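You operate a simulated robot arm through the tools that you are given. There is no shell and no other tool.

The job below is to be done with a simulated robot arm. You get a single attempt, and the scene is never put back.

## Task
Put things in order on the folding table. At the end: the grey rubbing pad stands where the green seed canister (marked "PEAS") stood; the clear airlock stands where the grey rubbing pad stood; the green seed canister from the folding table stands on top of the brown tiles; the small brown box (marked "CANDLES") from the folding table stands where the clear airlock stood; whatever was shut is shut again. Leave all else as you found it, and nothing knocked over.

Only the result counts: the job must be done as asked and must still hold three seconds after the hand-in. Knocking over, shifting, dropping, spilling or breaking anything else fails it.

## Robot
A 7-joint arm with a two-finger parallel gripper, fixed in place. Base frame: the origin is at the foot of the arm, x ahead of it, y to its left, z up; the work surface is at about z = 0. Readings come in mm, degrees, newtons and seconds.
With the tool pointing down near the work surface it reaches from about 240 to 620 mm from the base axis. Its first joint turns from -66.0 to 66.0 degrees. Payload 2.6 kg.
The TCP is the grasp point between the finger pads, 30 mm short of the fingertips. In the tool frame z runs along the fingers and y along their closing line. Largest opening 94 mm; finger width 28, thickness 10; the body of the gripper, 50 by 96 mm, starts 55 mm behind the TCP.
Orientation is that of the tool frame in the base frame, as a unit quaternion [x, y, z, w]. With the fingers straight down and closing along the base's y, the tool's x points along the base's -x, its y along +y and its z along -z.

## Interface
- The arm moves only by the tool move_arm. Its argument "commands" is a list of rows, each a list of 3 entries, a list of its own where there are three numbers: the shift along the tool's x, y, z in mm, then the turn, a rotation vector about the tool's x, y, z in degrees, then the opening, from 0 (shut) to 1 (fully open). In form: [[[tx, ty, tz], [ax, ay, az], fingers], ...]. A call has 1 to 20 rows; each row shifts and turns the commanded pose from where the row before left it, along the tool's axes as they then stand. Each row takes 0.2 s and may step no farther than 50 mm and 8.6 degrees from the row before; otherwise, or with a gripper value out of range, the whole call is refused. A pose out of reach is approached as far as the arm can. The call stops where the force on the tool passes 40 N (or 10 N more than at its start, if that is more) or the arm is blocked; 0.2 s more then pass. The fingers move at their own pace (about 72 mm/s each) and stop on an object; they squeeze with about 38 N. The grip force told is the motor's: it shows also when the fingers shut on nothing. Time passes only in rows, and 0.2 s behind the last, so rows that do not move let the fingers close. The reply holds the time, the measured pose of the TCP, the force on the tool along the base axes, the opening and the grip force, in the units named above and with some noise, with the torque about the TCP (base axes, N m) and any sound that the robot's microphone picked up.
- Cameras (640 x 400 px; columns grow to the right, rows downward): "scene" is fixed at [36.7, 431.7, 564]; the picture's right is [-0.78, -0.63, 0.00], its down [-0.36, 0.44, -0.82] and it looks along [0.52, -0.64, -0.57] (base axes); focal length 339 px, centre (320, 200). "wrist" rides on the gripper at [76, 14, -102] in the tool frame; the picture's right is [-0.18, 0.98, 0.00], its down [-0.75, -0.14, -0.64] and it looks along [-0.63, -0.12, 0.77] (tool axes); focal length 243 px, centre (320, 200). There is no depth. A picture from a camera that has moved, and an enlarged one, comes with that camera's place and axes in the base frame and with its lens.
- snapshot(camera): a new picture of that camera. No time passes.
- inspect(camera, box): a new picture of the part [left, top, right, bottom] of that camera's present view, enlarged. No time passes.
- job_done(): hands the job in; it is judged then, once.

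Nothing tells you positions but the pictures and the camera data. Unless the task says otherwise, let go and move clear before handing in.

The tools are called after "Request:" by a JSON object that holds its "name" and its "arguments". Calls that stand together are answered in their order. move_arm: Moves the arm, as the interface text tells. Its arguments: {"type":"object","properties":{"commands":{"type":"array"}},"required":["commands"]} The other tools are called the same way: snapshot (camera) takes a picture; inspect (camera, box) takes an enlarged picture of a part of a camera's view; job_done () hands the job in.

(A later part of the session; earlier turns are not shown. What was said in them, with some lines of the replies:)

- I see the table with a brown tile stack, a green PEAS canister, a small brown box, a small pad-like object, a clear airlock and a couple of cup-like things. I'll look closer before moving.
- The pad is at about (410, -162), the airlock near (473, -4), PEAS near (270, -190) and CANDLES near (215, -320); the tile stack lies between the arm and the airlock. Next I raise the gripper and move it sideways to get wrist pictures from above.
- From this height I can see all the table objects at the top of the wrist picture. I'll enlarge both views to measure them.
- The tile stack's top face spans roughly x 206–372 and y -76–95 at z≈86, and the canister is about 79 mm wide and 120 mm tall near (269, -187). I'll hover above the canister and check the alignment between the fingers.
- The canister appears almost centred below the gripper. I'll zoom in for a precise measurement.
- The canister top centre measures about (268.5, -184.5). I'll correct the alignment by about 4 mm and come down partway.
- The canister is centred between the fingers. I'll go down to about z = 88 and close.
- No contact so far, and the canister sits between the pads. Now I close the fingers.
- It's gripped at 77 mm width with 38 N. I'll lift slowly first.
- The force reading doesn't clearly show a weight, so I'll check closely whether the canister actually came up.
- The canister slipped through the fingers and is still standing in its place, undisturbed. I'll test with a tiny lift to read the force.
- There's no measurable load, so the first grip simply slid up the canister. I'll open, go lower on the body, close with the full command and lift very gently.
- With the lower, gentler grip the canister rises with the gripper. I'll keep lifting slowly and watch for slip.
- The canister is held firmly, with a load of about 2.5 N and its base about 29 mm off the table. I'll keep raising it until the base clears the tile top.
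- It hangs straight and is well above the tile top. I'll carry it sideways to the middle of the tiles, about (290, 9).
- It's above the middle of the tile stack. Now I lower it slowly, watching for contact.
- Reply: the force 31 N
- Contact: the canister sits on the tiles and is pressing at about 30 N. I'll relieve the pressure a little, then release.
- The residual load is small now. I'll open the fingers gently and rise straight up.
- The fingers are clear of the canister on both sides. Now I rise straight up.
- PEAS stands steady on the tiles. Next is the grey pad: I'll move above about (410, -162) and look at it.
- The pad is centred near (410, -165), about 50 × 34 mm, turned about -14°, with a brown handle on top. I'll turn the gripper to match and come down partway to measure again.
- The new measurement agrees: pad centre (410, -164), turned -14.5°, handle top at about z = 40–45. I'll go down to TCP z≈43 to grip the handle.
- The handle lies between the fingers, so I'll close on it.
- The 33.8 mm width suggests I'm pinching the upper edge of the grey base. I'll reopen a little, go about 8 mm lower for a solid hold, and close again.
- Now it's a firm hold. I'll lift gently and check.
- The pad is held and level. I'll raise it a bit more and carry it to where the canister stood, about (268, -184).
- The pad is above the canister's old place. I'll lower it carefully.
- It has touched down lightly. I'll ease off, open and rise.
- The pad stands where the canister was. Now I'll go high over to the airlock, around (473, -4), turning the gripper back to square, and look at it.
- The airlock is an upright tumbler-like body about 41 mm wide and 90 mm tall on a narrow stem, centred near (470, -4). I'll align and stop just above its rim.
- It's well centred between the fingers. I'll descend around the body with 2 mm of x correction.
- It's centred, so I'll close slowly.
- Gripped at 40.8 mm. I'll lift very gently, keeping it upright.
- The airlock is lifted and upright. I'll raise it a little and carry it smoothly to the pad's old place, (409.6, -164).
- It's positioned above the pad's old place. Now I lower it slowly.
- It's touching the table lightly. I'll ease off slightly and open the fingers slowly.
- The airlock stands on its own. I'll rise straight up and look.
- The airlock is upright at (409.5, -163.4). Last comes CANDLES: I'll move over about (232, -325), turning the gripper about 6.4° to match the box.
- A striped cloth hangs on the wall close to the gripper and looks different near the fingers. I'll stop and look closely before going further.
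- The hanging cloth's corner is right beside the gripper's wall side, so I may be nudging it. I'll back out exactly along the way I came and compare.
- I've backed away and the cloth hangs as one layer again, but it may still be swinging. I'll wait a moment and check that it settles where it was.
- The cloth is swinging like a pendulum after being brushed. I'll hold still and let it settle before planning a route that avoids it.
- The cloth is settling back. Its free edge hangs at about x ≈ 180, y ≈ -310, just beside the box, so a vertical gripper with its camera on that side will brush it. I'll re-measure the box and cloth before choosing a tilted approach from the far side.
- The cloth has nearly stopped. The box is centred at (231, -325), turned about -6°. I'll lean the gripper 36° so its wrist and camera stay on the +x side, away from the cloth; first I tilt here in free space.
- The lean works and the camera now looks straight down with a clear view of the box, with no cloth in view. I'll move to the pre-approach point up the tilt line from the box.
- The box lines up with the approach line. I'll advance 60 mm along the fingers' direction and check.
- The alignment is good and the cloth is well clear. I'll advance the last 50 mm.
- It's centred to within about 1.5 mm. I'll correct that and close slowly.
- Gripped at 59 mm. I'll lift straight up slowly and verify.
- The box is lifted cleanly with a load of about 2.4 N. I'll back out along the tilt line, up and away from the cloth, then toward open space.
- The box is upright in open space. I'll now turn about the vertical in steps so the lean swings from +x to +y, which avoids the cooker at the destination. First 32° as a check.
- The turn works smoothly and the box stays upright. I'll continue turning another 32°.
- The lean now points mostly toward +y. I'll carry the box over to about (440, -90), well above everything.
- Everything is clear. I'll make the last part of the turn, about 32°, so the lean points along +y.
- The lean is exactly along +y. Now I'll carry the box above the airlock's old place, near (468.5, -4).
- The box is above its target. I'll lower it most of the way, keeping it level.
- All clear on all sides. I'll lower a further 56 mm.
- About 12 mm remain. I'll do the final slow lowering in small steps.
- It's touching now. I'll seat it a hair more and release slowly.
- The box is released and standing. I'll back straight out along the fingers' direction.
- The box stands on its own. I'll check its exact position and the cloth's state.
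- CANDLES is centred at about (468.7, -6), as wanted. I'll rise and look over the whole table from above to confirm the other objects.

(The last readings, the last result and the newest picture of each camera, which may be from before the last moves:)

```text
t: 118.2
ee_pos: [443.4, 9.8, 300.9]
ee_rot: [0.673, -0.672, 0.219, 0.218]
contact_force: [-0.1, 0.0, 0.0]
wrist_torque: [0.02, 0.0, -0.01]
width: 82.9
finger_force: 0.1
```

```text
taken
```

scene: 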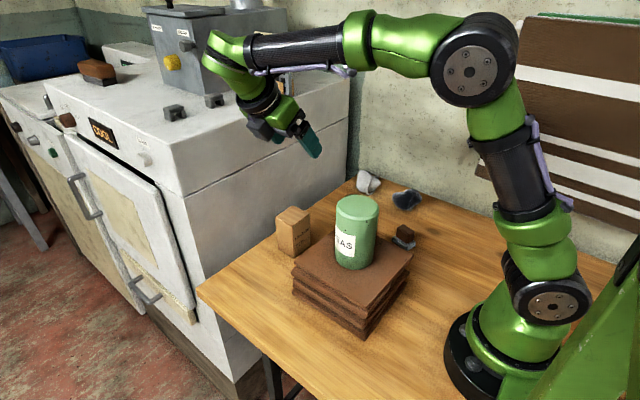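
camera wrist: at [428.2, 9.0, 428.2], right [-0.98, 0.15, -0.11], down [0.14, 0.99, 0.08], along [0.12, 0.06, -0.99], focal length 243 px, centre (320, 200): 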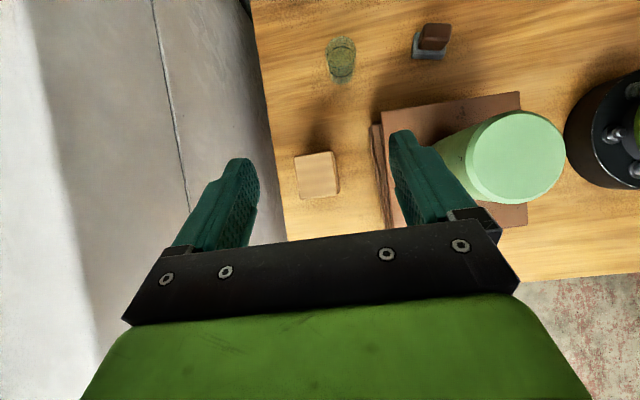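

Request:
{"name": "inspect", "arguments": {"camera": "wrist", "box": [280, 0, 480, 120]}}

Request:
{"name": "move_arm", "arguments": {"commands": [[[0, 0, 0], [0, 0, 0], 0.88], [[0, 0, 0], [0, 0, 0], 0.88], [[0, 0, 0], [0, 0, 0], 0.88], [[0, 0, 0], [0, 0, 0], 0.88], [[0, 0, 0], [0, 0, 0], 0.88], [[0, 0, 0], [0, 0, 0], 0.88], [[0, 0, 0], [0, 0, 0], 0.88], [[0, 0, 0], [0, 0, 0], 0.88], [[0, 0, 0], [0, 0, 0], 0.88], [[0, 0, 0], [0, 0, 0], 0.88], [[0, 0, 0], [0, 0, 0], 0.88], [[0, 0, 0], [0, 0, 0], 0.88], [[0, 0, 0], [0, 0, 0], 0.88], [[0, 0, 0], [0, 0, 0], 0.88], [[0, 0, 0], [0, 0, 0], 0.88]]}}

Request:
{"name": "inspect", "arguments": {"camera": "scene", "box": [420, 0, 640, 220]}}

Request:
{"name": "inspect", "arguments": {"camera": "scene", "box": [240, 150, 480, 300]}}

```text
3.20 times, centred on (380, 60) of wrist
camera zoom: at [428.2, 9.0, 428.2], right [-0.98, 0.15, -0.11], down [0.14, 0.99, 0.08], along [0.12, 0.06, -0.99], focal length 776 px, centre (128, 648)
```

zoom: 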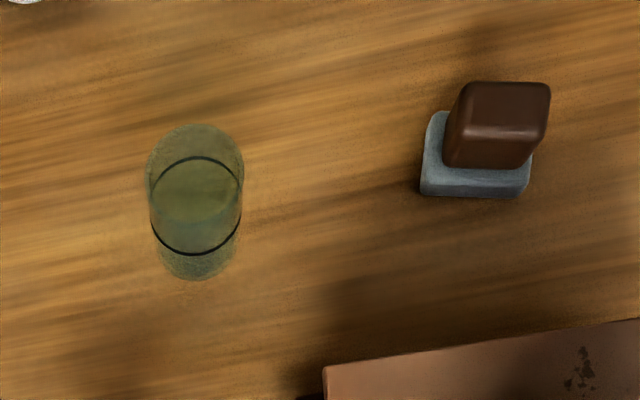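

```text
t: 121.4
ee_pos: [443.6, 9.3, 301.3]
ee_rot: [0.673, -0.672, 0.219, 0.218]
contact_force: [0.4, 0.5, -0.2]
wrist_torque: [-0.03, 0.02, -0.05]
width: 82.9
finger_force: 0.0
```

```text
1.82 times, centred on (530, 110) of scene
camera zoom: at [36.7, 431.7, 564.0], right [-0.78, -0.63, 0.0], down [-0.36, 0.44, -0.82], along [0.52, -0.64, -0.57], focal length 617 px, centre (-62, 364)
```

zoom: 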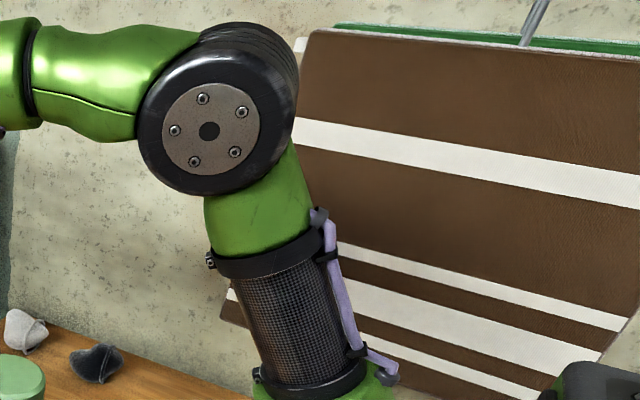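

```text
2.67 times, centred on (360, 225) of scene
camera zoom: at [36.7, 431.7, 564.0], right [-0.78, -0.63, 0.0], down [-0.36, 0.44, -0.82], along [0.52, -0.64, -0.57], focal length 904 px, centre (213, 133)
```

zoom: 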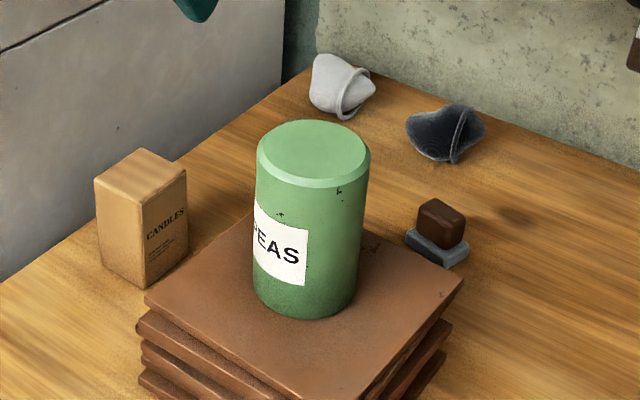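

Everything checks out:
- PEAS stands on the tiles.
- The pad is on the canister's old spot.
- The airlock is upright where the pad was.
- CANDLES is where the airlock was.

I did brush the hanging cloth once. It now hangs still, as far as I can tell at its original position. Nothing was opened, and the gripper is open and clear, so I'm handing in.

Request:
{"name": "job_done", "arguments": {}}

```text
The job is handed in.
```

I finished the rearrangement and handed it in; I got no verdict back, so the state below comes from my last pictures.

- **PEAS canister:** it stands in the middle of the brown tiles.
- **Grey rubbing pad:** it stands where the canister was, at about (268, -184).
- **Clear airlock:** it stands upright where the pad was, at about (409, -163).
- **CANDLES box:** it stands where the airlock was, at about (469, -6). It is turned roughly 90° from how it stood before, because I had to tilt and turn the gripper to place it.

**Disturbed along the way:**
- **Hanging striped cloth:** I brushed it while first reaching for the CANDLES box, and it swung. It was hanging still again before I handed in, with its corner within a few pixels of where it started.
- **Canister:** my first grip on it slipped, but it stayed standing in place.

Nothing was opened, so there was nothing to shut again. The gripper is open and clear of everything on the table.
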